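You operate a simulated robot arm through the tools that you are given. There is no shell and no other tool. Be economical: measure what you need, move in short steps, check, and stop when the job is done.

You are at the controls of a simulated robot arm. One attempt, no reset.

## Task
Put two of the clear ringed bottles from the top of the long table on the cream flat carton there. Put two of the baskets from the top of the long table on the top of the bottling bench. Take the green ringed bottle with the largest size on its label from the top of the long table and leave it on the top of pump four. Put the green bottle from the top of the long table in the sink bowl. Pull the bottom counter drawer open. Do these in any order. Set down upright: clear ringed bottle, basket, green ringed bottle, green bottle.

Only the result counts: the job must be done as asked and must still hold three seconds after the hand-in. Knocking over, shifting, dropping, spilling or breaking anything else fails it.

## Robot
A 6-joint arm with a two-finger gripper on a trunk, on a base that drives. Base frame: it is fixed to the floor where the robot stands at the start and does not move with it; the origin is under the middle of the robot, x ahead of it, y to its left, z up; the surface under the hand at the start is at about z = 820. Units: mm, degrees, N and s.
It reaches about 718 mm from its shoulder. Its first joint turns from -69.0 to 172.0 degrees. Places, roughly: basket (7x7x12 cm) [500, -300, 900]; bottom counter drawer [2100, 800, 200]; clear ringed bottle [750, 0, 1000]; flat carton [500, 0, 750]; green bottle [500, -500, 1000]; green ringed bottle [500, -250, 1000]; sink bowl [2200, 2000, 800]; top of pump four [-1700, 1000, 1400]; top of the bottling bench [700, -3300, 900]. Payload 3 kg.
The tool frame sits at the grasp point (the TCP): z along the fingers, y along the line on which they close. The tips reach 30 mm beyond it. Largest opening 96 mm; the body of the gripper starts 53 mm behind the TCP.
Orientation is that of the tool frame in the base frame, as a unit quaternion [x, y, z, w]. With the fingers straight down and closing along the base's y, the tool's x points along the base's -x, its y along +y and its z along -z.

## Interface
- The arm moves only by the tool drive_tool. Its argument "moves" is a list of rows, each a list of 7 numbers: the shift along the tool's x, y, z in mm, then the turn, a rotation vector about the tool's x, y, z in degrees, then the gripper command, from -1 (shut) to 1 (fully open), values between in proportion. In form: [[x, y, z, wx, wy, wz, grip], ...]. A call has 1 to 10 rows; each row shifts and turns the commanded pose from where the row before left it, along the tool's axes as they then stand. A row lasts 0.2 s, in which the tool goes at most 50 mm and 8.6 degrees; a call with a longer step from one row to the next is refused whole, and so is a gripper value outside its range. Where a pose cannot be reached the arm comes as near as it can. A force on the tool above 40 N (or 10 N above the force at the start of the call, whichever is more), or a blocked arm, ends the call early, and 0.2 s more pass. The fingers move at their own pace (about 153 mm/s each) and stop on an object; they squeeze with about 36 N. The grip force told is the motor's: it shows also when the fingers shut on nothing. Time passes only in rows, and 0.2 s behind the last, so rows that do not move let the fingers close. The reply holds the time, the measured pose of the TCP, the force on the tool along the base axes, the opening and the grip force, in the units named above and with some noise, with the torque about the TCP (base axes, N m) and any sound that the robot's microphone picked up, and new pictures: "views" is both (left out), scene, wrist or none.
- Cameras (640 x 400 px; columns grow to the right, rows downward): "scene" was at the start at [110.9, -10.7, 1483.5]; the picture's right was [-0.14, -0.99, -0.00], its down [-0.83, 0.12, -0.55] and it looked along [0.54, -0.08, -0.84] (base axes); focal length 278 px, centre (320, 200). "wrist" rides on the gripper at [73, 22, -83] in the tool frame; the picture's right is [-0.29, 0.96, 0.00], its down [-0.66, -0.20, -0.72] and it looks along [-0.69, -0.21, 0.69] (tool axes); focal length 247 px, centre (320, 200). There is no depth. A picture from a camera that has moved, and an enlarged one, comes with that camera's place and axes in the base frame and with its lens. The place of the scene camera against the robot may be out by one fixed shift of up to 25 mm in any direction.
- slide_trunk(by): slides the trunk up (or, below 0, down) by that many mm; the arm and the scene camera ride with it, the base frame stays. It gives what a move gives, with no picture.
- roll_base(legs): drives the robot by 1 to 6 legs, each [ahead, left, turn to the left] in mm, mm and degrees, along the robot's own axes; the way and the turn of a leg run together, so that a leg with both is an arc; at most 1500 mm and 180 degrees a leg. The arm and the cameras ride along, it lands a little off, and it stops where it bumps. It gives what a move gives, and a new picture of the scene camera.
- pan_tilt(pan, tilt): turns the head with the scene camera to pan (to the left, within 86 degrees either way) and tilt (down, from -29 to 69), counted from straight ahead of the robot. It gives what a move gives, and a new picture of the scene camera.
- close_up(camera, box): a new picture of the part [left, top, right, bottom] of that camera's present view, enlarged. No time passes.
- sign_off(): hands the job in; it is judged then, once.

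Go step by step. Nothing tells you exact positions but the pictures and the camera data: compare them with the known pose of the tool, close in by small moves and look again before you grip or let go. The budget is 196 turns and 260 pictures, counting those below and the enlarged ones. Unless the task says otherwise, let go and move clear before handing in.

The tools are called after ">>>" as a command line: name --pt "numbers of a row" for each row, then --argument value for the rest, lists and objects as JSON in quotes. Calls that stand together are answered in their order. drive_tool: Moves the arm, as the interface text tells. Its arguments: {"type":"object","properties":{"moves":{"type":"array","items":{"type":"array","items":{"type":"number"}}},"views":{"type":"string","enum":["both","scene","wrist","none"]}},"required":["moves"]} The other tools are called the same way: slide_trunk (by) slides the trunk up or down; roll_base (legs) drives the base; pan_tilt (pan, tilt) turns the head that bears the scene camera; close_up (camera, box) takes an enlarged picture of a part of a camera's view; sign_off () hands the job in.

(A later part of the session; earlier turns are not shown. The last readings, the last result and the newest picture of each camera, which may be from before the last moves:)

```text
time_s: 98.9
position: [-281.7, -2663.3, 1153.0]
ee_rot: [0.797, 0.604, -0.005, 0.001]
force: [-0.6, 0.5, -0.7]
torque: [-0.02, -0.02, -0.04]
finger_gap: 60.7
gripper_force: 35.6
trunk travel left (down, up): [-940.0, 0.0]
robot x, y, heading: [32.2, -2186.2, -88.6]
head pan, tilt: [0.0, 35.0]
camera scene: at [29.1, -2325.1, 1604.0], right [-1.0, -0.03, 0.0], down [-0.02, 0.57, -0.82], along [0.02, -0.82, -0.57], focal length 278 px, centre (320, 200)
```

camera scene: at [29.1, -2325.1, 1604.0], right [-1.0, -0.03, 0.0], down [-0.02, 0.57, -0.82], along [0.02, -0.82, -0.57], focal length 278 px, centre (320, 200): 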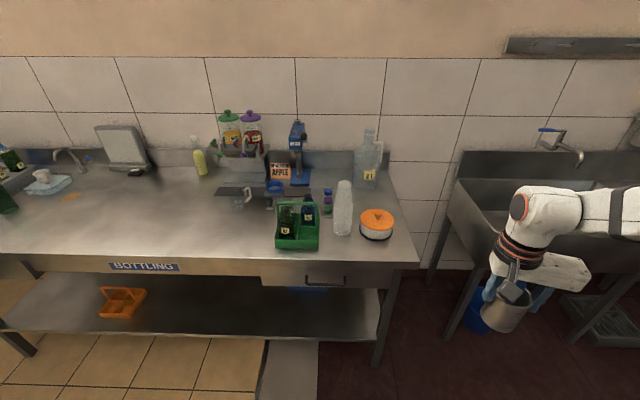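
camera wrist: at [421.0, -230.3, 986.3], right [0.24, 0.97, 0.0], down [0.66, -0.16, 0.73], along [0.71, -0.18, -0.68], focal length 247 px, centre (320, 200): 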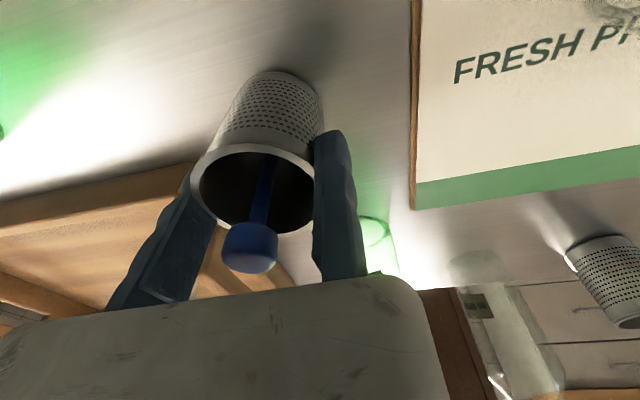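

The bench has a free area around x 430–750 near the front. I'll advance, strafe left in front of the bench, then look before going over it.

>>> roll_base --legs '[[300, 0, 0], [0, 831, 0]]'

>>> pan_tilt --pan -20 --tilt 50

```text
time_s: 105.0
position: [552.3, -2940.0, 1153.6]
ee_rot: [0.8, 0.601, -0.005, 0.0]
force: [0.3, -0.1, -0.3]
torque: [0.02, -0.01, 0.02]
finger_gap: 61.0
gripper_force: 35.8
trunk travel left (down, up): [-940.0, 0.0]
robot x, y, heading: [871.5, -2463.0, -88.8]
head pan, tilt: [0.0, 35.0]
camera scene: at [864.5, -2603.5, 1604.0], right [-1.0, -0.02, 0.0], down [-0.01, 0.57, -0.82], along [0.02, -0.82, -0.57], focal length 278 px, centre (320, 200)
```

scene: 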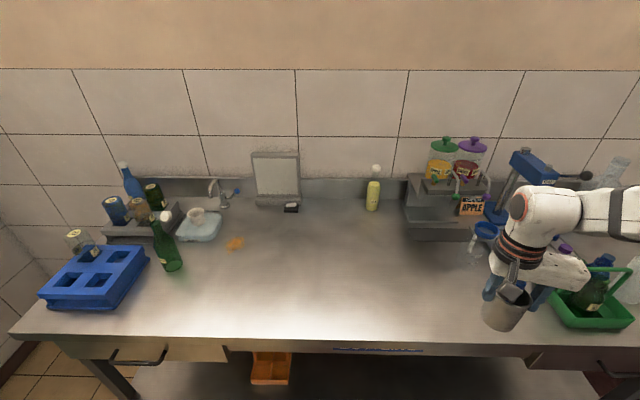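

```text
time_s: 105.8
position: [553.9, -2940.2, 1153.9]
ee_rot: [0.799, 0.601, -0.005, 0.001]
force: [0.0, 0.2, -0.9]
torque: [0.02, 0.0, -0.01]
finger_gap: 60.9
gripper_force: 36.2
trunk travel left (down, up): [-940.0, 0.0]
robot x, y, heading: [869.9, -2465.0, -88.6]
head pan, tilt: [-20.0, 50.0]
camera scene: at [839.1, -2588.3, 1582.3], right [-0.95, 0.32, 0.0], down [0.25, 0.73, -0.64], along [-0.21, -0.61, -0.77], focal length 278 px, centre (320, 200)
```

scene: 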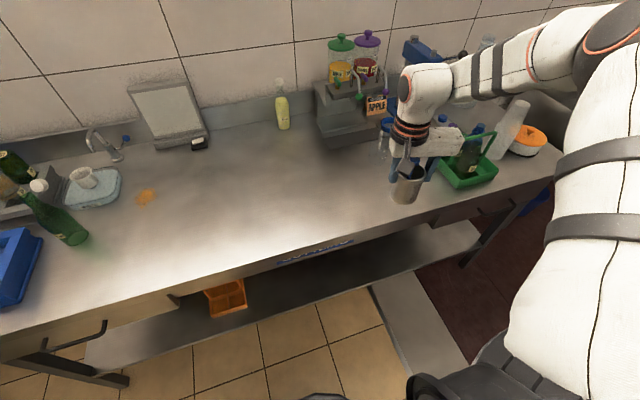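

Large free area in the bench centre. I drive so the basket hangs over about [650, −3170].

>>> roll_base --legs '[[238, 126, 0]]'

>>> slide_trunk --by -190

>>> drive_tool --pt "0 0 0 0 0 0 -1" --views "both"

```text
time_s: 107.7
position: [683.7, -3174.8, 1153.1]
ee_rot: [0.8, 0.601, -0.005, 0.002]
force: [0.2, -1.0, -0.4]
torque: [-0.01, 0.03, 0.0]
finger_gap: 60.5
gripper_force: 35.4
trunk travel left (down, up): [-940.0, 0.0]
robot x, y, heading: [999.4, -2702.7, -88.8]
head pan, tilt: [-20.0, 50.0]
camera scene: at [968.6, -2821.8, 1582.4], right [-0.95, 0.32, 0.0], down [0.25, 0.72, -0.64], along [-0.21, -0.61, -0.77], focal length 278 px, centre (320, 200)
```

scene: 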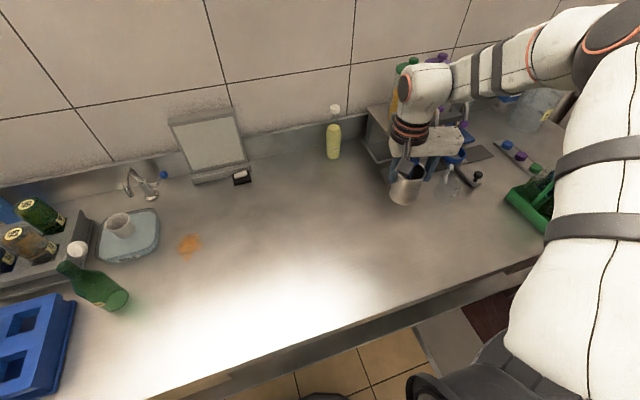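

```text
time_s: 109.8
position: [683.6, -3174.2, 964.8]
ee_rot: [0.8, 0.6, -0.004, 0.002]
force: [-1.2, 0.9, 9.1]
torque: [0.11, 0.08, -0.02]
finger_gap: 61.1
gripper_force: 36.1
trunk travel left (down, up): [-750.0, 190.0]
robot x, y, heading: [1005.2, -2698.3, -88.8]
head pan, tilt: [-20.0, 50.0]
```

```text
time_s: 110.2
position: [683.0, -3174.5, 965.8]
ee_rot: [0.8, 0.6, -0.006, 0.003]
force: [-1.3, -2.7, 12.0]
torque: [0.0, 0.17, 0.02]
finger_gap: 60.8
gripper_force: 35.3
trunk travel left (down, up): [-750.0, 190.0]
robot x, y, heading: [999.7, -2701.6, -88.7]
head pan, tilt: [-20.0, 50.0]
camera scene: at [970.5, -2821.7, 1392.6], right [-0.95, 0.32, 0.0], down [0.25, 0.72, -0.64], along [-0.21, -0.61, -0.77], focal length 278 px, centre (320, 200)
camera wrist: at [727.5, -3109.3, 1047.1], right [0.84, -0.55, 0.0], down [-0.37, -0.57, 0.73], along [-0.4, -0.61, -0.68], focal length 247 px, centre (320, 200)
```

scene: 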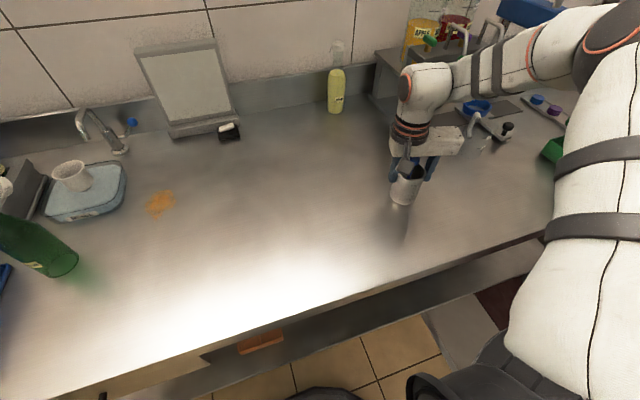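
wrist: 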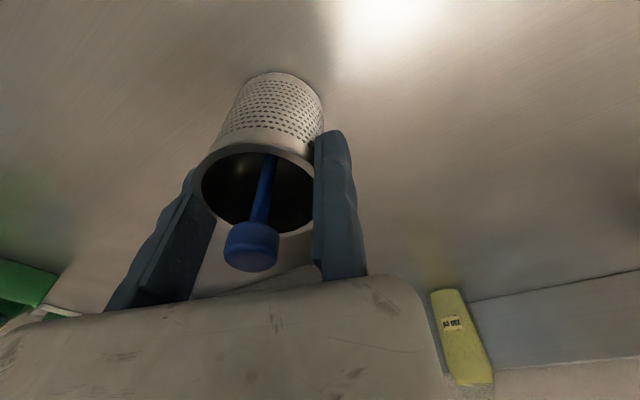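

Contact already: the bench top is about z 883. Relieve slightly, release and rise.

>>> slide_trunk --by 1

>>> drive_tool --pt "0 0 0 0 0 0 0.5" --pt "0 3 0 0 0 0 0.8" --pt "0 0 0 0 0 0 0.8" --views "none"

>>> slide_trunk --by 189

>>> drive_tool --pt "0 0 0 0 0 0 1" --views "wrist"

```text
time_s: 110.7
position: [682.7, -3175.1, 964.5]
ee_rot: [0.8, 0.601, -0.004, 0.002]
force: [-1.2, -1.3, 7.3]
torque: [-0.16, 0.16, -0.01]
finger_gap: 60.9
gripper_force: 36.5
trunk travel left (down, up): [-751.0, 189.0]
robot x, y, heading: [1004.7, -2701.5, -88.7]
head pan, tilt: [-20.0, 50.0]
```

```text
time_s: 111.5
position: [685.3, -3176.1, 964.8]
ee_rot: [0.8, 0.6, -0.004, 0.001]
force: [0.1, 0.1, 0.4]
torque: [-0.01, -0.01, 0.02]
finger_gap: 86.2
gripper_force: 0.0
trunk travel left (down, up): [-751.0, 189.0]
robot x, y, heading: [1005.0, -2697.9, -88.9]
head pan, tilt: [-20.0, 50.0]
```

```text
time_s: 113.6
position: [684.4, -3175.5, 1153.0]
ee_rot: [0.799, 0.601, -0.005, 0.0]
force: [0.4, 0.0, 0.0]
torque: [0.04, 0.01, -0.01]
finger_gap: 86.2
gripper_force: 0.0
trunk travel left (down, up): [-940.0, 0.0]
robot x, y, heading: [1002.6, -2700.6, -88.6]
head pan, tilt: [-20.0, 50.0]
```

```text
time_s: 114.0
position: [685.2, -3175.3, 1154.3]
ee_rot: [0.799, 0.601, -0.005, 0.001]
force: [0.0, 0.0, -0.1]
torque: [-0.03, 0.0, 0.01]
finger_gap: 96.1
gripper_force: 0.1
trunk travel left (down, up): [-940.0, 0.0]
robot x, y, heading: [1000.7, -2699.0, -88.7]
head pan, tilt: [-20.0, 50.0]
camera wrist: at [729.7, -3111.1, 1236.0], right [0.84, -0.55, 0.0], down [-0.37, -0.57, 0.73], along [-0.4, -0.61, -0.68], focal length 247 px, centre (320, 200)
```

wrist: 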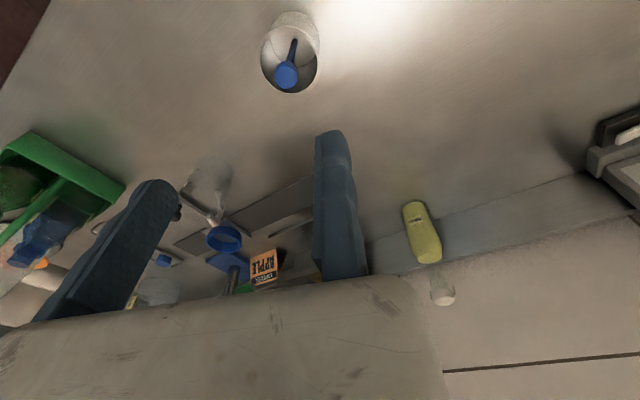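

Basket one stands on the bench. I drive back the way I came and turn toward the table.

>>> roll_base --legs '[[-240, 0, 0], [0, -950, 0], [-750, -250, 0], [-1400, -150, 0], [0, 0, 109]]'

```text
time_s: 135.3
position: [152.2, -490.7, 1153.3]
ee_rot: [-0.029, 1.0, -0.001, 0.004]
force: [0.0, -0.1, 0.7]
torque: [-0.01, -0.02, 0.0]
finger_gap: 96.1
gripper_force: 0.0
trunk travel left (down, up): [-940.0, 0.0]
robot x, y, heading: [-402.3, -348.7, 20.6]
head pan, tilt: [-20.0, 50.0]
camera scene: at [-286.2, -333.2, 1582.3], right [0.01, -1.0, 0.0], down [-0.77, -0.01, -0.64], along [0.64, 0.01, -0.77], focal length 278 px, centre (320, 200)
```

scene: 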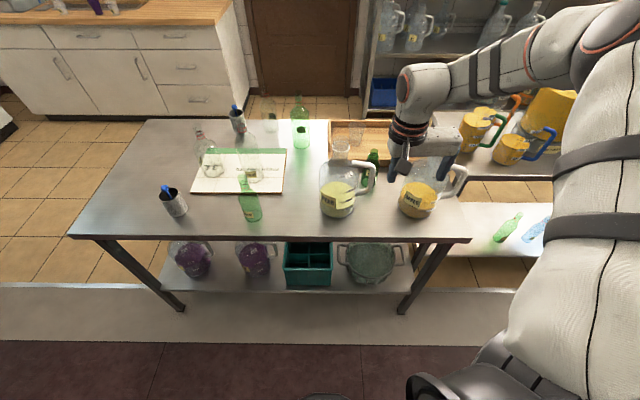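

Good overview. Close-up on the green items behind the jug.

>>> close_up --camera "scene" --box '[280, 80, 480, 220]'

>>> roll_base --legs '[[365, 565, 0]]'

>>> drive_tool --pt "0 0 0 0 0 0 1" --views "wrist"

```text
2.86 times, centred on (380, 150) of scene
camera zoom: at [-286.2, -333.2, 1582.3], right [0.01, -1.0, 0.0], down [-0.77, -0.01, -0.64], along [0.64, 0.01, -0.77], focal length 793 px, centre (149, 343)
```

zoom: 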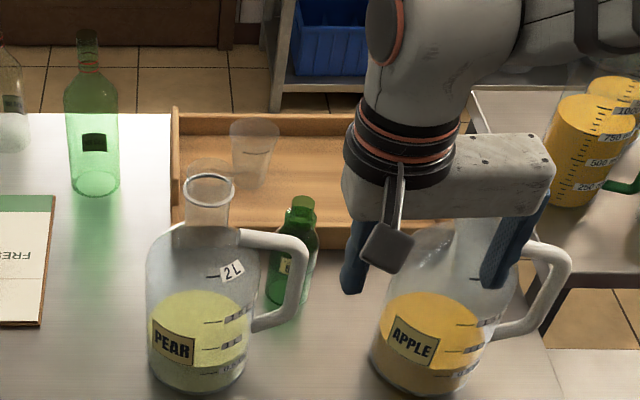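

```text
time_s: 139.1
position: [295.9, 164.8, 1154.4]
ee_rot: [-0.029, 1.0, -0.002, 0.004]
force: [0.4, 0.3, -0.1]
torque: [0.01, 0.05, 0.0]
finger_gap: 96.0
gripper_force: 0.1
trunk travel left (down, up): [-940.0, 0.0]
robot x, y, heading: [-255.6, 305.0, 20.7]
head pan, tilt: [-20.0, 50.0]
camera scene: at [-143.5, 321.0, 1582.3], right [0.01, -1.0, 0.0], down [-0.77, -0.01, -0.64], along [0.64, 0.01, -0.77], focal length 278 px, centre (320, 200)
```

scene: 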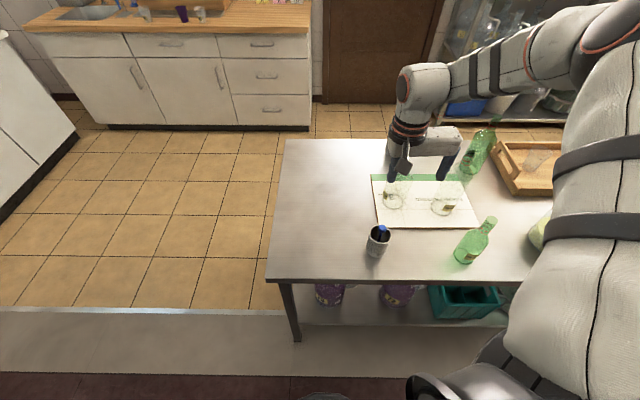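

```text
time_s: 139.4
position: [296.0, 166.0, 1153.5]
ee_rot: [-0.029, 1.0, -0.001, 0.004]
force: [0.0, 0.4, 0.7]
torque: [-0.02, -0.01, 0.0]
finger_gap: 96.1
gripper_force: 0.1
trunk travel left (down, up): [-940.0, 0.0]
robot x, y, heading: [-255.7, 303.5, 20.8]
head pan, tilt: [-20.0, 50.0]
camera wrist: at [221.9, 183.9, 1235.9], right [0.24, 0.97, 0.0], down [0.67, -0.16, 0.73], along [0.71, -0.17, -0.68], focal length 247 px, centre (320, 200)
```

wrist: 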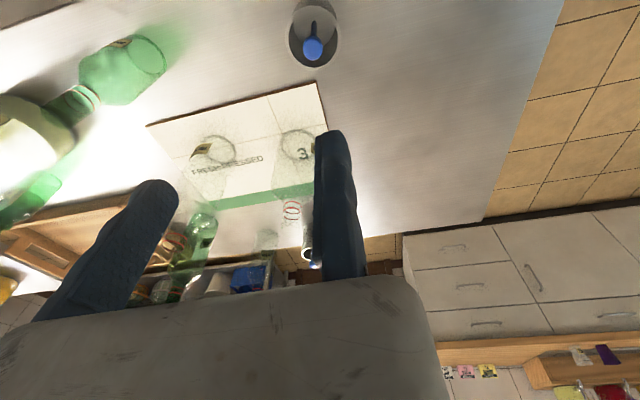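

Plain green bottle (no rings) is behind the pear jug. Now basket C at about [295, 156]: align and lower.

>>> drive_tool --pt "3.4 27 0 0 0 0 0.625" --pt "0 0 0 0 0 0 0.625" --views "none"

>>> slide_trunk --by -150

>>> close_up --camera "wrist" --box '[120, 0, 400, 230]'

```text
time_s: 140.1
position: [290.8, 191.8, 1153.9]
ee_rot: [-0.03, 1.0, -0.001, 0.005]
force: [1.0, 0.8, -0.2]
torque: [0.01, -0.02, 0.01]
finger_gap: 77.8
gripper_force: 0.1
trunk travel left (down, up): [-940.0, 0.0]
robot x, y, heading: [-256.5, 305.0, 20.7]
head pan, tilt: [-20.0, 50.0]
```

```text
time_s: 141.8
position: [290.0, 192.8, 1003.2]
ee_rot: [-0.029, 1.0, -0.002, 0.003]
force: [-0.2, 0.3, -0.8]
torque: [-0.01, 0.0, 0.0]
finger_gap: 78.1
gripper_force: 0.1
trunk travel left (down, up): [-790.0, 150.0]
robot x, y, heading: [-260.0, 305.7, 20.8]
head pan, tilt: [-20.0, 50.0]
```

```text
1.74 times, centred on (260, 115) of wrist
camera zoom: at [216.9, 211.3, 1085.7], right [0.24, 0.97, 0.0], down [0.67, -0.16, 0.73], along [0.71, -0.17, -0.68], focal length 430 px, centre (424, 348)
```

zoom: 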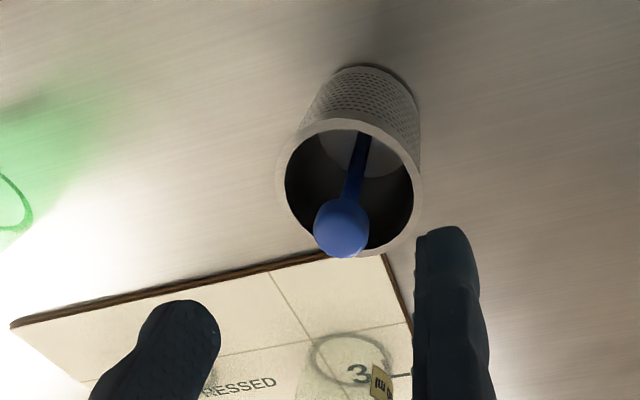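

>>> drive_tool --pt "-5 2 0 0 0 0 0.625" --views "none"

>>> slide_trunk --by -100

>>> drive_tool --pt "0 0 0 0 0 0 -1" --pt "0 0 0 0 0 0 -1" --views "wrist"

```text
time_s: 142.2
position: [295.5, 193.4, 1003.0]
ee_rot: [-0.029, 1.0, -0.001, 0.004]
force: [0.1, 0.8, -0.3]
torque: [0.04, -0.02, -0.01]
finger_gap: 77.6
gripper_force: 0.0
trunk travel left (down, up): [-790.0, 150.0]
robot x, y, heading: [-259.3, 303.8, 20.6]
head pan, tilt: [-20.0, 50.0]
```

```text
time_s: 143.5
position: [294.4, 192.8, 903.8]
ee_rot: [-0.029, 1.0, 0.0, 0.005]
force: [-0.3, 0.3, 0.2]
torque: [0.04, 0.03, 0.0]
finger_gap: 78.0
gripper_force: 0.0
trunk travel left (down, up): [-690.0, 250.0]
robot x, y, heading: [-258.8, 303.0, 20.6]
head pan, tilt: [-20.0, 50.0]
```

```text
time_s: 144.1
position: [294.2, 192.1, 902.6]
ee_rot: [-0.029, 1.0, 0.0, 0.004]
force: [0.7, 0.8, 2.7]
torque: [0.07, -0.04, 0.03]
finger_gap: 60.9
gripper_force: 36.2
trunk travel left (down, up): [-690.0, 250.0]
robot x, y, heading: [-258.0, 304.4, 20.6]
head pan, tilt: [-20.0, 50.0]
camera wrist: at [220.6, 211.4, 986.0], right [0.24, 0.97, 0.0], down [0.66, -0.16, 0.73], along [0.71, -0.17, -0.68], focal length 247 px, centre (320, 200)
```

wrist: 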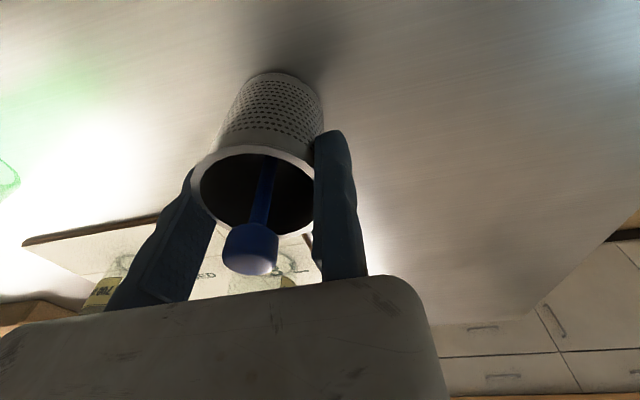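

Gripped. Lift and drive the same route to the bench.

>>> slide_trunk --by 250

>>> roll_base --legs '[[-264, -275, 0], [0, 0, -109.5], [1400, 150, 0], [750, 250, 0], [300, 0, 0], [0, 1125, 0]]'

```text
time_s: 146.7
position: [295.4, 192.4, 1153.4]
ee_rot: [-0.028, 1.0, 0.0, 0.004]
force: [-0.2, 0.3, -0.9]
torque: [0.04, 0.01, 0.02]
finger_gap: 60.7
gripper_force: 35.7
trunk travel left (down, up): [-940.0, 0.0]
robot x, y, heading: [-257.4, 303.9, 20.6]
head pan, tilt: [-20.0, 50.0]
```

```text
time_s: 171.1
position: [843.7, -2944.2, 1152.8]
ee_rot: [0.805, 0.593, -0.005, 0.002]
force: [-0.9, 0.5, -0.3]
torque: [0.0, -0.05, -0.02]
finger_gap: 60.9
gripper_force: 36.4
trunk travel left (down, up): [-940.0, 0.0]
robot x, y, heading: [1139.3, -2463.6, -89.8]
head pan, tilt: [-20.0, 50.0]
camera scene: at [1107.3, -2588.4, 1582.2], right [-0.94, 0.34, 0.0], down [0.26, 0.72, -0.64], along [-0.22, -0.6, -0.77], focal length 278 px, centre (320, 200)
```

scene: 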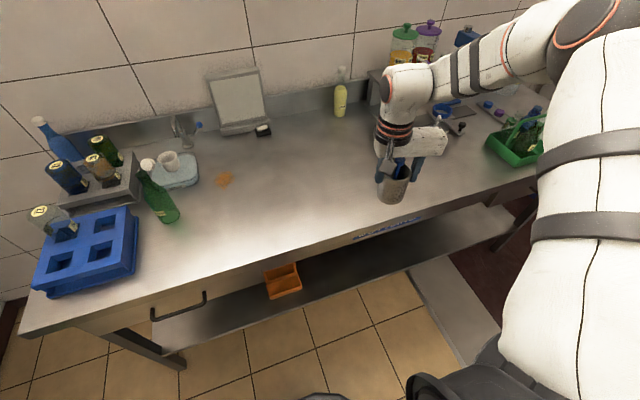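

>>> roll_base --legs '[[233, 8, 0]]'

>>> slide_trunk --by -180

>>> drive_tool --pt "0 0 0 0 0 0 -1" --views "both"

```text
time_s: 172.9
position: [853.1, -3177.0, 1153.6]
ee_rot: [0.806, 0.592, -0.004, 0.002]
force: [-0.7, 0.0, 0.4]
torque: [-0.02, -0.02, 0.02]
finger_gap: 60.8
gripper_force: 36.1
trunk travel left (down, up): [-940.0, 0.0]
robot x, y, heading: [1152.0, -2697.8, -90.1]
head pan, tilt: [-20.0, 50.0]
camera scene: at [1116.5, -2820.5, 1582.4], right [-0.94, 0.34, 0.0], down [0.26, 0.72, -0.64], along [-0.22, -0.61, -0.77], focal length 278 px, centre (320, 200)
```

scene: 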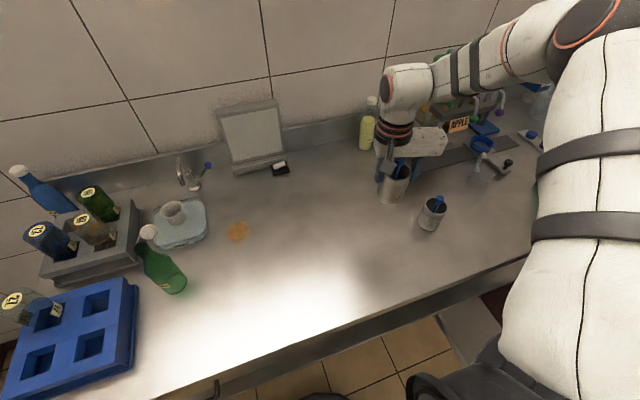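

```text
time_s: 174.9
position: [852.4, -3178.2, 971.8]
ee_rot: [0.806, 0.592, -0.004, 0.002]
force: [-0.4, 0.7, -0.6]
torque: [-0.01, -0.02, 0.02]
finger_gap: 60.9
gripper_force: 36.2
trunk travel left (down, up): [-760.0, 180.0]
robot x, y, heading: [1154.2, -2698.9, -89.8]
head pan, tilt: [-20.0, 50.0]
```

```text
time_s: 175.3
position: [852.7, -3178.6, 972.0]
ee_rot: [0.805, 0.593, -0.003, 0.002]
force: [-0.3, 0.0, 0.0]
torque: [-0.01, 0.01, 0.01]
finger_gap: 61.1
gripper_force: 36.2
trunk travel left (down, up): [-760.0, 180.0]
robot x, y, heading: [1154.9, -2699.6, -89.8]
head pan, tilt: [-20.0, 50.0]
camera scene: at [1116.5, -2822.8, 1402.3], right [-0.94, 0.34, 0.0], down [0.26, 0.72, -0.64], along [-0.22, -0.6, -0.77], focal length 278 px, centre (320, 200)
camera wrist: at [897.4, -3114.4, 1055.6], right [0.83, -0.56, 0.0], down [-0.39, -0.57, 0.73], along [-0.41, -0.6, -0.68], focal length 247 px, centre (320, 200)
```

scene: 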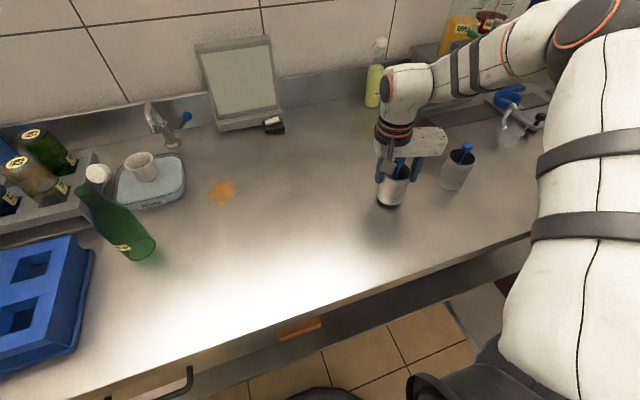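
wrist: 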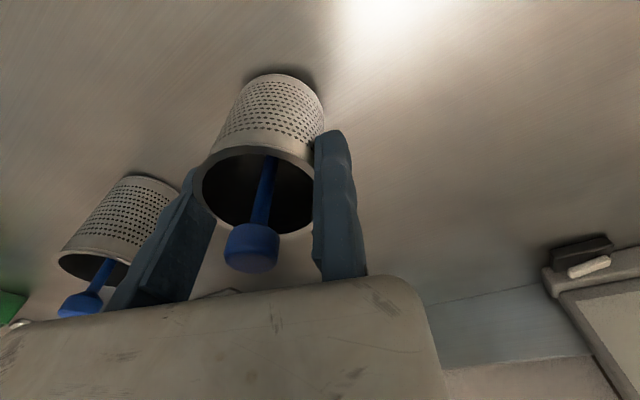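

>>> slide_trunk --by -6

>>> slide_trunk --by -2

```text
time_s: 175.8
position: [853.0, -3178.4, 966.7]
ee_rot: [0.805, 0.593, -0.003, 0.003]
force: [-0.1, -0.5, -0.3]
torque: [-0.01, -0.04, 0.0]
finger_gap: 60.9
gripper_force: 36.1
trunk travel left (down, up): [-754.0, 186.0]
robot x, y, heading: [1150.9, -2703.1, -89.8]
head pan, tilt: [-20.0, 50.0]
```

```text
time_s: 176.3
position: [852.9, -3177.8, 965.0]
ee_rot: [0.806, 0.592, -0.004, 0.003]
force: [0.4, -0.1, -0.5]
torque: [0.01, -0.04, -0.02]
finger_gap: 60.9
gripper_force: 36.3
trunk travel left (down, up): [-752.0, 188.0]
robot x, y, heading: [1151.5, -2701.7, -90.0]
head pan, tilt: [-20.0, 50.0]
```

>>> slide_trunk --by -1.5

>>> drive_tool --pt "0 0 0 0 0 0 0.5" --pt "0 3 0 0 0 0 0.7" --pt "0 0 0 0 0 0 0.7" --views "none"

>>> slide_trunk --by 189.5

>>> drive_tool --pt "0 0 0 0 0 0 1" --views "scene"

```text
time_s: 176.9
position: [852.6, -3178.2, 964.6]
ee_rot: [0.805, 0.593, -0.005, 0.002]
force: [-1.3, 0.0, 4.9]
torque: [0.03, 0.09, 0.01]
finger_gap: 60.9
gripper_force: 35.6
trunk travel left (down, up): [-750.0, 190.0]
robot x, y, heading: [1156.5, -2696.5, -89.6]
head pan, tilt: [-20.0, 50.0]
```

```text
time_s: 177.7
position: [852.7, -3177.2, 962.8]
ee_rot: [0.805, 0.593, -0.004, 0.002]
force: [0.1, -0.4, -0.5]
torque: [0.02, 0.02, 0.02]
finger_gap: 81.7
gripper_force: 0.0
trunk travel left (down, up): [-750.0, 190.0]
robot x, y, heading: [1152.3, -2697.3, -89.7]
head pan, tilt: [-20.0, 50.0]
```

```text
time_s: 179.7
position: [852.8, -3178.1, 1153.3]
ee_rot: [0.805, 0.593, -0.004, 0.002]
force: [0.2, 0.2, -0.2]
torque: [-0.03, 0.01, -0.03]
finger_gap: 81.1
gripper_force: 0.2
trunk travel left (down, up): [-940.0, 0.0]
robot x, y, heading: [1152.1, -2700.1, -90.0]
head pan, tilt: [-20.0, 50.0]
```

```text
time_s: 180.1
position: [852.4, -3179.3, 1152.9]
ee_rot: [0.806, 0.592, -0.004, 0.001]
force: [-0.1, -0.3, 0.4]
torque: [0.0, 0.03, 0.0]
finger_gap: 96.0
gripper_force: 0.1
trunk travel left (down, up): [-940.0, 0.0]
robot x, y, heading: [1152.2, -2701.3, -89.8]
head pan, tilt: [-20.0, 50.0]
camera scene: at [1116.7, -2822.5, 1582.3], right [-0.94, 0.34, 0.0], down [0.26, 0.72, -0.64], along [-0.22, -0.6, -0.77], focal length 278 px, centre (320, 200)
```

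scene: 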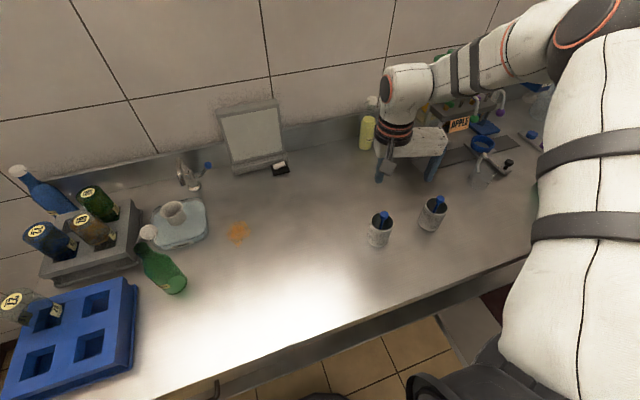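

Both baskets done. Next the plain green bottle: drive back to the table's near side.

>>> roll_base --legs '[[-240, 0, 0], [0, -1110, 0], [-750, -250, 0], [-1400, -150, 0], [0, 0, 110]]'

>>> pan_tilt --pan -15 --tilt 40

>>> close_up --camera "scene" --box '[280, 100, 480, 240]'

```text
time_s: 202.3
position: [169.3, -424.5, 1152.8]
ee_rot: [-0.026, 1.0, -0.001, 0.004]
force: [0.6, -0.5, -0.2]
torque: [0.01, 0.01, -0.03]
finger_gap: 96.1
gripper_force: 0.1
trunk travel left (down, up): [-940.0, 0.0]
robot x, y, heading: [-381.4, -309.8, 20.4]
head pan, tilt: [-20.0, 50.0]
camera scene: at [-269.4, -292.5, 1582.3], right [0.01, -1.0, 0.0], down [-0.77, 0.0, -0.64], along [0.64, 0.0, -0.77], focal length 278 px, centre (320, 200)
```

scene: 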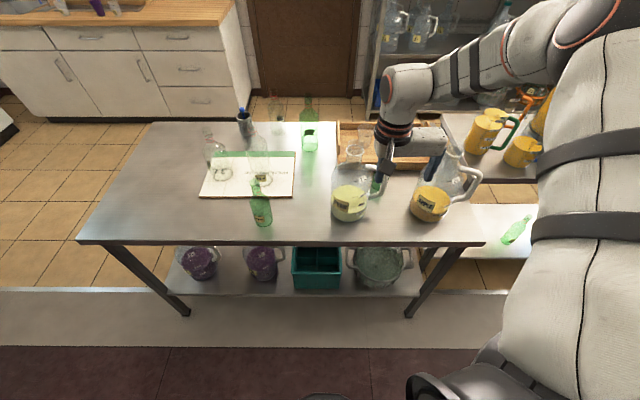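

```text
time_s: 203.0
position: [167.9, -424.5, 1153.7]
ee_rot: [-0.025, 1.0, -0.001, 0.004]
force: [-0.3, -0.3, 0.3]
torque: [0.04, -0.01, -0.03]
finger_gap: 95.9
gripper_force: 0.2
trunk travel left (down, up): [-940.0, 0.0]
robot x, y, heading: [-383.4, -312.9, 20.1]
head pan, tilt: [-15.0, 40.0]
camera scene: at [-261.7, -284.8, 1596.4], right [0.09, -1.0, 0.0], down [-0.64, -0.06, -0.77], along [0.76, 0.07, -0.64], focal length 278 px, centre (320, 200)
```

scene: 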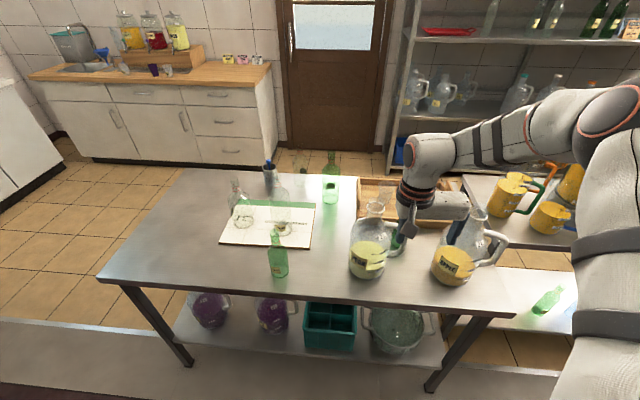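

```text
2.86 times, centred on (380, 170) of scene
camera zoom: at [-261.7, -284.8, 1596.4], right [0.09, -1.0, 0.0], down [-0.64, -0.06, -0.77], along [0.76, 0.07, -0.64], focal length 793 px, centre (149, 286)
```

zoom: 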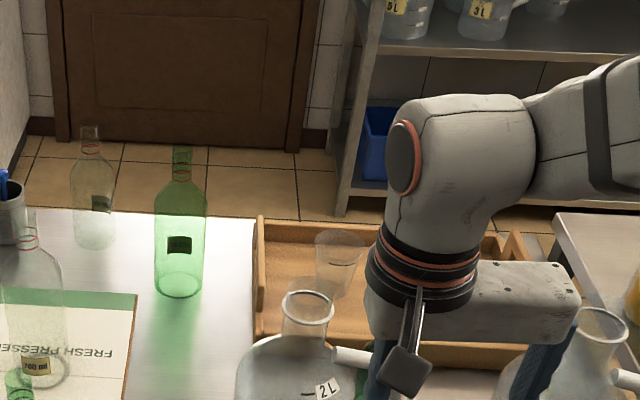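

The plain green bottle is about [438, −500], ~160 mm tall, next to the pear jug. I bring the hand above it.

>>> roll_base --legs '[[225, -145, 0]]'

>>> drive_tool --pt "0 0 0 0 0 0 1" --views "wrist"

```text
time_s: 204.9
position: [426.6, -484.1, 1154.2]
ee_rot: [-0.025, 1.0, -0.001, 0.005]
force: [0.3, 0.6, -0.2]
torque: [-0.03, 0.03, -0.01]
finger_gap: 95.9
gripper_force: 0.1
trunk travel left (down, up): [-940.0, 0.0]
robot x, y, heading: [-124.9, -367.9, 20.2]
head pan, tilt: [-15.0, 40.0]
camera scene: at [-3.0, -343.0, 1596.6], right [0.09, -1.0, 0.0], down [-0.64, -0.06, -0.77], along [0.76, 0.07, -0.64], focal length 278 px, centre (320, 200)
```

scene: 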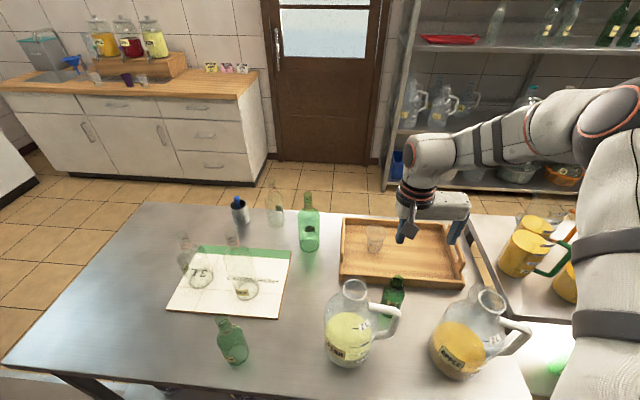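

```text
time_s: 205.3
position: [427.6, -483.1, 1153.3]
ee_rot: [-0.025, 1.0, -0.001, 0.005]
force: [-0.2, 0.3, 0.1]
torque: [-0.02, 0.0, 0.0]
finger_gap: 96.1
gripper_force: 0.0
trunk travel left (down, up): [-940.0, 0.0]
robot x, y, heading: [-124.0, -367.8, 20.3]
head pan, tilt: [-15.0, 40.0]
camera wrist: at [354.2, -464.0, 1236.0], right [0.24, 0.97, 0.0], down [0.66, -0.17, 0.73], along [0.71, -0.18, -0.68], focal length 247 px, centre (320, 200)
```

wrist: 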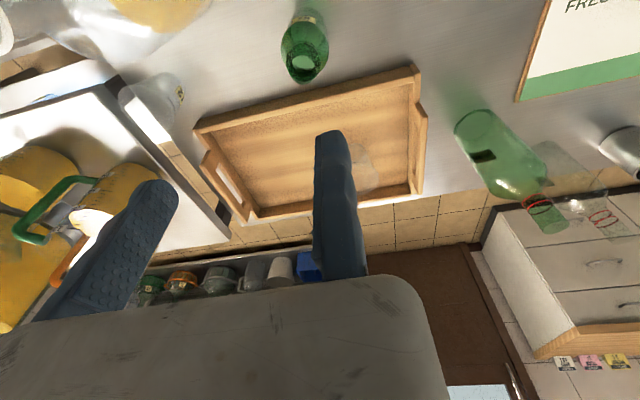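

>>> close_up --camera "wrist" --box '[250, 0, 360, 100]'

```text
4.00 times, centred on (305, 50) of wrist
camera zoom: at [354.2, -464.0, 1236.0], right [0.24, 0.97, 0.0], down [0.66, -0.17, 0.73], along [0.71, -0.18, -0.68], focal length 988 px, centre (380, 800)
```

zoom: 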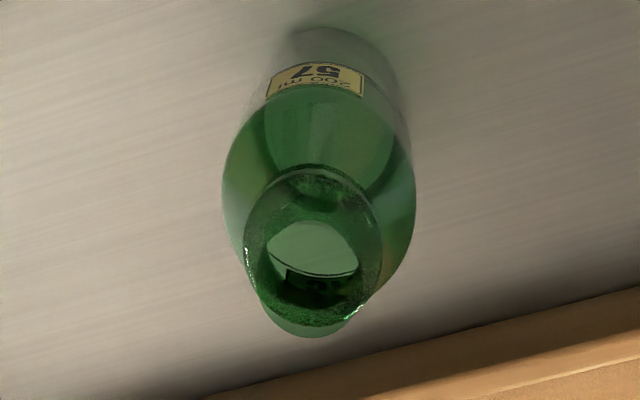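

Green bottle at [433, −499.5], lip ~32 mm wide, top ≈ 981. Align and lower to look again.

>>> drive_tool --pt "-4.5 4 0 0 0 0 1" --views "none"

>>> slide_trunk --by -130

>>> drive_tool --pt "0 0 0 0 0 0 1" --views "both"

>>> close_up --camera "wrist" --box '[220, 20, 400, 180]'

```text
time_s: 205.7
position: [428.9, -483.8, 1154.1]
ee_rot: [-0.025, 1.0, 0.0, 0.003]
force: [-0.3, 0.2, 0.0]
torque: [0.0, -0.01, -0.01]
finger_gap: 95.8
gripper_force: 0.1
out of reach, approached as far as the arm can: row 1
trunk travel left (down, up): [-940.0, 0.0]
robot x, y, heading: [-126.0, -367.7, 20.6]
head pan, tilt: [-15.0, 40.0]
```

```text
time_s: 207.3
position: [428.4, -483.4, 1023.8]
ee_rot: [-0.025, 1.0, -0.001, 0.004]
force: [0.2, 0.0, 0.8]
torque: [0.01, -0.01, -0.01]
finger_gap: 96.1
gripper_force: 0.1
trunk travel left (down, up): [-810.0, 130.0]
robot x, y, heading: [-124.5, -366.4, 20.4]
head pan, tilt: [-15.0, 40.0]
```

```text
time_s: 207.7
position: [429.2, -482.0, 1022.8]
ee_rot: [-0.025, 1.0, 0.0, 0.004]
force: [-0.9, -0.6, 0.0]
torque: [-0.01, 0.01, -0.02]
finger_gap: 95.9
gripper_force: 0.1
trunk travel left (down, up): [-810.0, 130.0]
robot x, y, heading: [-122.3, -368.7, 20.3]
head pan, tilt: [-15.0, 40.0]
camera scene: at [-0.9, -343.5, 1466.5], right [0.09, -1.0, 0.0], down [-0.64, -0.06, -0.77], along [0.76, 0.07, -0.64], focal length 278 px, centre (320, 200)
camera wrist: at [354.7, -464.1, 1105.7], right [0.24, 0.97, 0.0], down [0.66, -0.17, 0.73], along [0.71, -0.18, -0.68], focal length 247 px, centre (320, 200)
```

scene: 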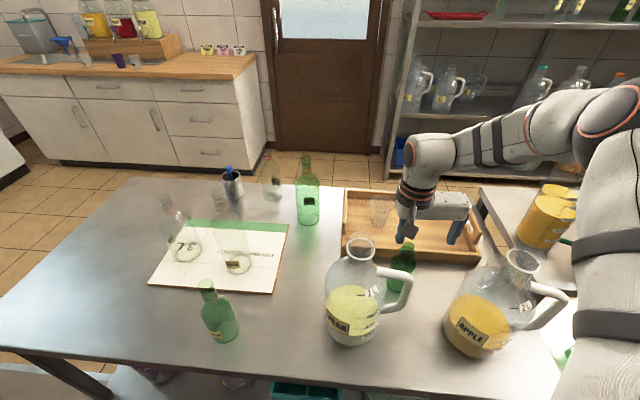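
wrist: 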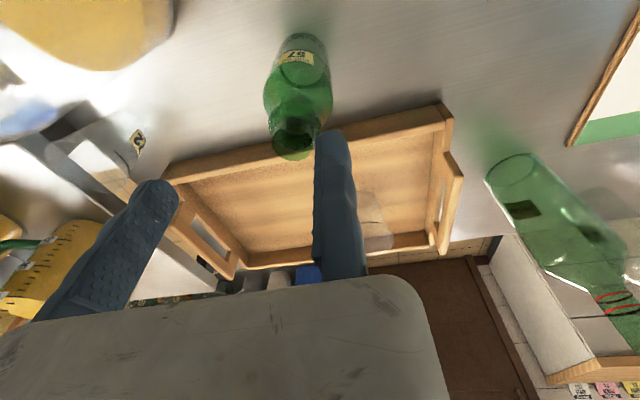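

```text
2.50 times, centred on (310, 100) of wrist
camera zoom: at [354.7, -464.1, 1105.7], right [0.24, 0.97, 0.0], down [0.66, -0.17, 0.73], along [0.71, -0.18, -0.68], focal length 617 px, centre (345, 450)
```

zoom: 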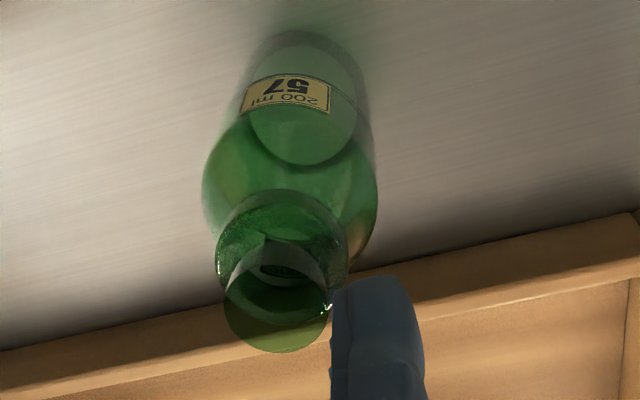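

>>> close_up --camera "scene" --box '[360, 200, 460, 310]'

```text
3.64 times, centred on (410, 255) of scene
camera zoom: at [-0.9, -343.5, 1466.5], right [0.09, -1.0, 0.0], down [-0.64, -0.06, -0.77], along [0.76, 0.07, -0.64], focal length 1010 px, centre (-7, 0)
```

zoom: 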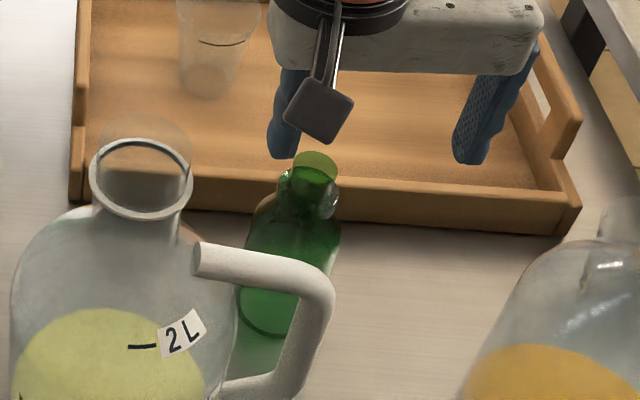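

It has a collar under the mouth; I'll grip there. Nudge the base forward a few mm and lower to z≈970.

>>> roll_base --legs '[[8, -2, 0]]'

>>> slide_trunk --by -40

>>> close_up --camera "wrist" --box '[220, 20, 400, 180]'

```text
time_s: 208.4
position: [435.9, -482.6, 1023.6]
ee_rot: [-0.026, 1.0, -0.001, 0.006]
force: [0.8, -0.4, 0.6]
torque: [0.01, -0.04, 0.0]
finger_gap: 96.2
gripper_force: 0.1
trunk travel left (down, up): [-810.0, 130.0]
robot x, y, heading: [-115.4, -368.5, 20.2]
head pan, tilt: [-15.0, 40.0]
camera scene: at [5.1, -342.8, 1466.7], right [0.09, -1.0, 0.0], down [-0.64, -0.06, -0.77], along [0.76, 0.07, -0.64], focal length 278 px, centre (320, 200)
```

scene: 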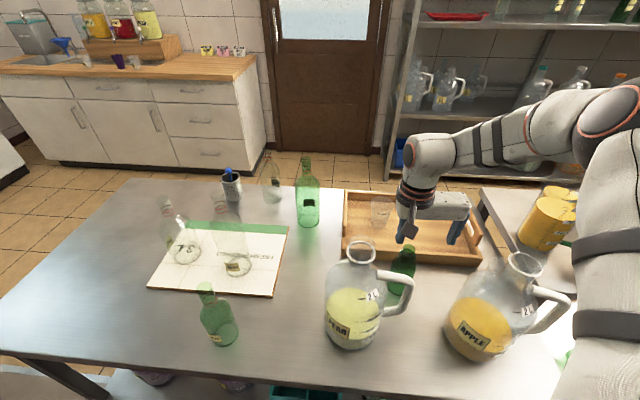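

```text
time_s: 209.3
position: [437.2, -482.3, 983.7]
ee_rot: [-0.025, 1.0, -0.001, 0.004]
force: [-0.4, -0.2, 0.8]
torque: [-0.03, 0.01, 0.01]
finger_gap: 95.8
gripper_force: 0.1
trunk travel left (down, up): [-770.0, 170.0]
robot x, y, heading: [-117.2, -368.2, 20.1]
head pan, tilt: [-15.0, 40.0]
```

```text
2.50 times, centred on (310, 100) of wrist
camera zoom: at [362.8, -463.1, 1065.7], right [0.24, 0.97, 0.0], down [0.66, -0.17, 0.73], along [0.71, -0.18, -0.68], focal length 617 px, centre (345, 450)
```

zoom: 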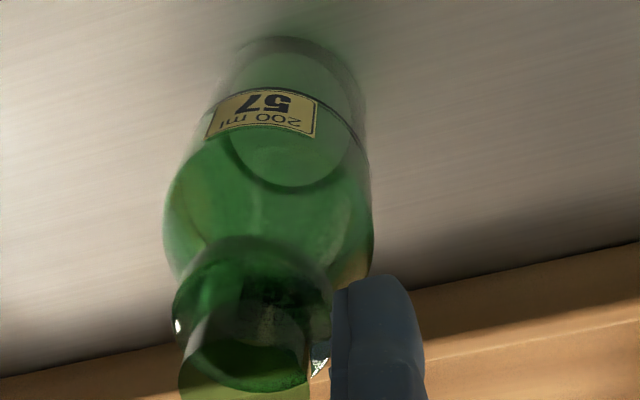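

Collar at [439, −504.5, 945]. Lower 17 mm and grip.

>>> slide_trunk --by -17

>>> drive_tool --pt "0 0 0 0 0 0 -1" --pt "0 0 0 0 0 0 -1" --pt "0 0 0 0 0 0 -1" --views "wrist"

```text
time_s: 209.9
position: [436.7, -481.2, 966.1]
ee_rot: [-0.025, 1.0, -0.002, 0.004]
force: [-0.5, -0.3, 0.3]
torque: [0.01, 0.0, 0.02]
finger_gap: 95.9
gripper_force: 0.1
trunk travel left (down, up): [-753.0, 187.0]
robot x, y, heading: [-116.6, -367.6, 20.1]
head pan, tilt: [-15.0, 40.0]
```

```text
time_s: 210.7
position: [436.8, -482.2, 965.5]
ee_rot: [-0.026, 1.0, 0.0, 0.004]
force: [0.3, -0.1, -0.3]
torque: [0.0, 0.0, -0.02]
finger_gap: 32.6
gripper_force: 36.2
trunk travel left (down, up): [-753.0, 187.0]
robot x, y, heading: [-115.6, -365.9, 20.3]
head pan, tilt: [-15.0, 40.0]
camera wrist: at [362.9, -463.3, 1048.6], right [0.24, 0.97, 0.0], down [0.66, -0.17, 0.73], along [0.71, -0.18, -0.69], focal length 247 px, centre (320, 200)
```

wrist: 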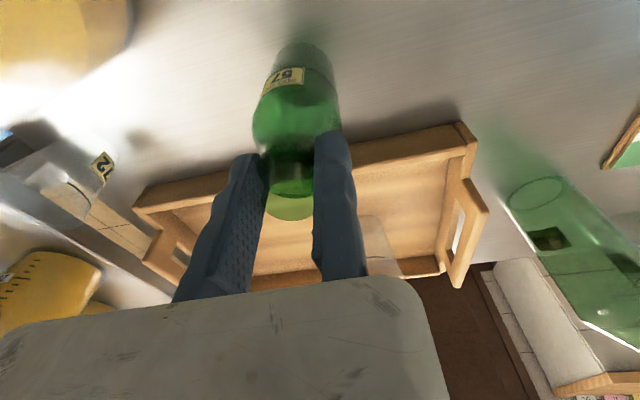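

Gripped. Lift, slide left clear of the jug handle, back off, then go round the left end of the table.

>>> slide_trunk --by 187

>>> roll_base --legs '[[86, 235, 0], [-281, 104, 0], [362, 985, 0]]'

>>> pan_tilt --pan 0 --tilt 25

```text
time_s: 212.8
position: [437.9, -482.3, 1153.7]
ee_rot: [-0.025, 1.0, -0.001, 0.004]
force: [0.3, 0.3, -1.1]
torque: [0.03, -0.01, 0.03]
finger_gap: 32.4
gripper_force: 35.7
trunk travel left (down, up): [-940.0, 0.0]
robot x, y, heading: [-116.6, -367.3, 20.3]
head pan, tilt: [-15.0, 40.0]
```

```text
time_s: 221.2
position: [141.5, 811.8, 1153.0]
ee_rot: [-0.025, 1.0, -0.001, 0.005]
force: [0.1, -0.1, -1.1]
torque: [0.03, -0.01, -0.01]
finger_gap: 32.5
gripper_force: 35.7
trunk travel left (down, up): [-940.0, 0.0]
robot x, y, heading: [-415.1, 931.0, 20.1]
head pan, tilt: [-15.0, 40.0]
camera scene: at [-288.3, 952.5, 1596.4], right [0.09, -1.0, 0.0], down [-0.64, -0.06, -0.77], along [0.76, 0.07, -0.64], focal length 278 px, centre (320, 200)
```

scene: 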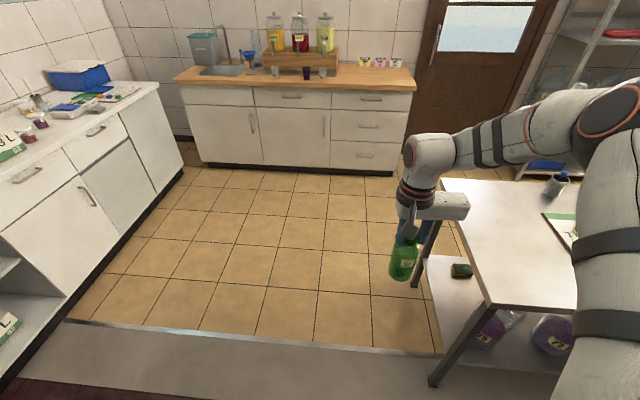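

```text
time_s: 222.0
position: [141.2, 813.0, 1154.0]
ee_rot: [-0.024, 1.0, -0.001, 0.005]
force: [0.1, -0.1, -1.3]
torque: [0.01, 0.02, 0.0]
finger_gap: 32.3
gripper_force: 35.8
trunk travel left (down, up): [-940.0, 0.0]
robot x, y, heading: [-413.2, 929.1, 20.2]
head pan, tilt: [0.0, 25.0]
camera scene: at [-286.6, 977.5, 1619.7], right [0.35, -0.94, 0.0], down [-0.4, -0.15, -0.91], along [0.85, 0.31, -0.42], focal length 278 px, centre (320, 200)
```

scene: 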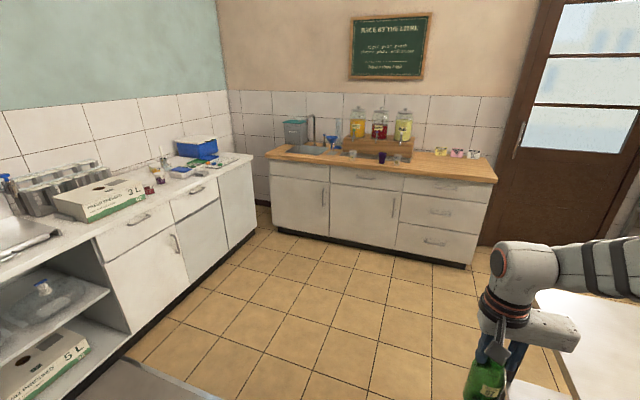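

Tiled room: the counter front is x ≈ 2050, sink near [2300, 2050]. I drive toward it in two legs.

>>> roll_base --legs '[[1042, -64, 0], [1000, 330, 0]]'

>>> pan_tilt --pan -10 --tilt 40

```text
time_s: 232.4
position: [1967.3, 1761.0, 1153.4]
ee_rot: [-0.019, 1.0, 0.0, 0.004]
force: [0.3, -0.2, -1.5]
torque: [0.04, 0.03, 0.02]
finger_gap: 32.4
gripper_force: 35.7
trunk travel left (down, up): [-940.0, 0.0]
robot x, y, heading: [1416.5, 1881.1, 19.6]
head pan, tilt: [0.0, 25.0]
camera scene: at [1541.5, 1928.2, 1619.8], right [0.34, -0.94, 0.0], down [-0.4, -0.14, -0.91], along [0.85, 0.31, -0.42], focal length 278 px, centre (320, 200)
```

scene: 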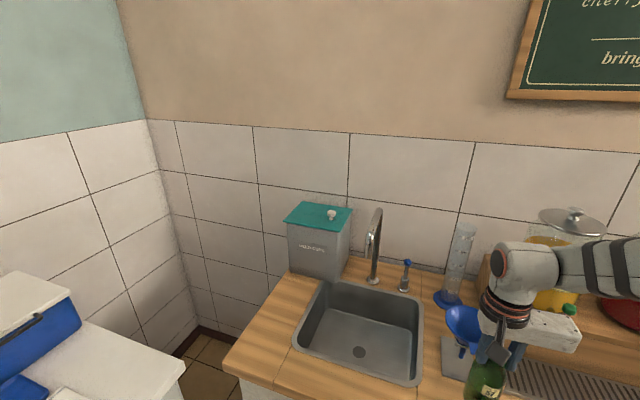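

```text
time_s: 233.2
position: [1968.2, 1760.8, 1152.1]
ee_rot: [-0.02, 1.0, -0.002, 0.004]
force: [-0.3, 0.0, -2.0]
torque: [0.03, 0.03, 0.03]
finger_gap: 32.5
gripper_force: 36.2
trunk travel left (down, up): [-940.0, 0.0]
robot x, y, heading: [1416.8, 1882.5, 19.6]
head pan, tilt: [-10.0, 40.0]
camera scene: at [1539.3, 1912.1, 1596.4], right [0.17, -0.99, 0.0], down [-0.63, -0.11, -0.77], along [0.76, 0.13, -0.64], focal length 278 px, centre (320, 200)
```

scene: 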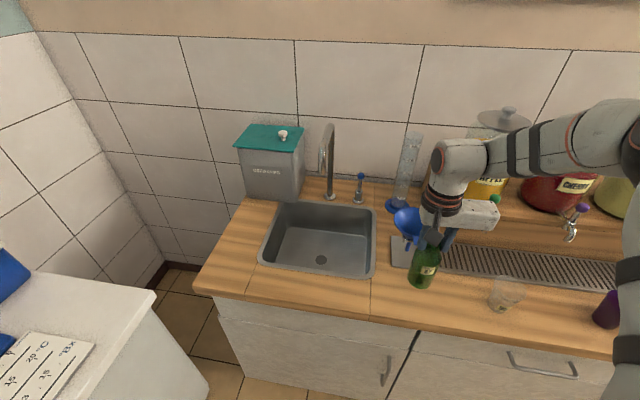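

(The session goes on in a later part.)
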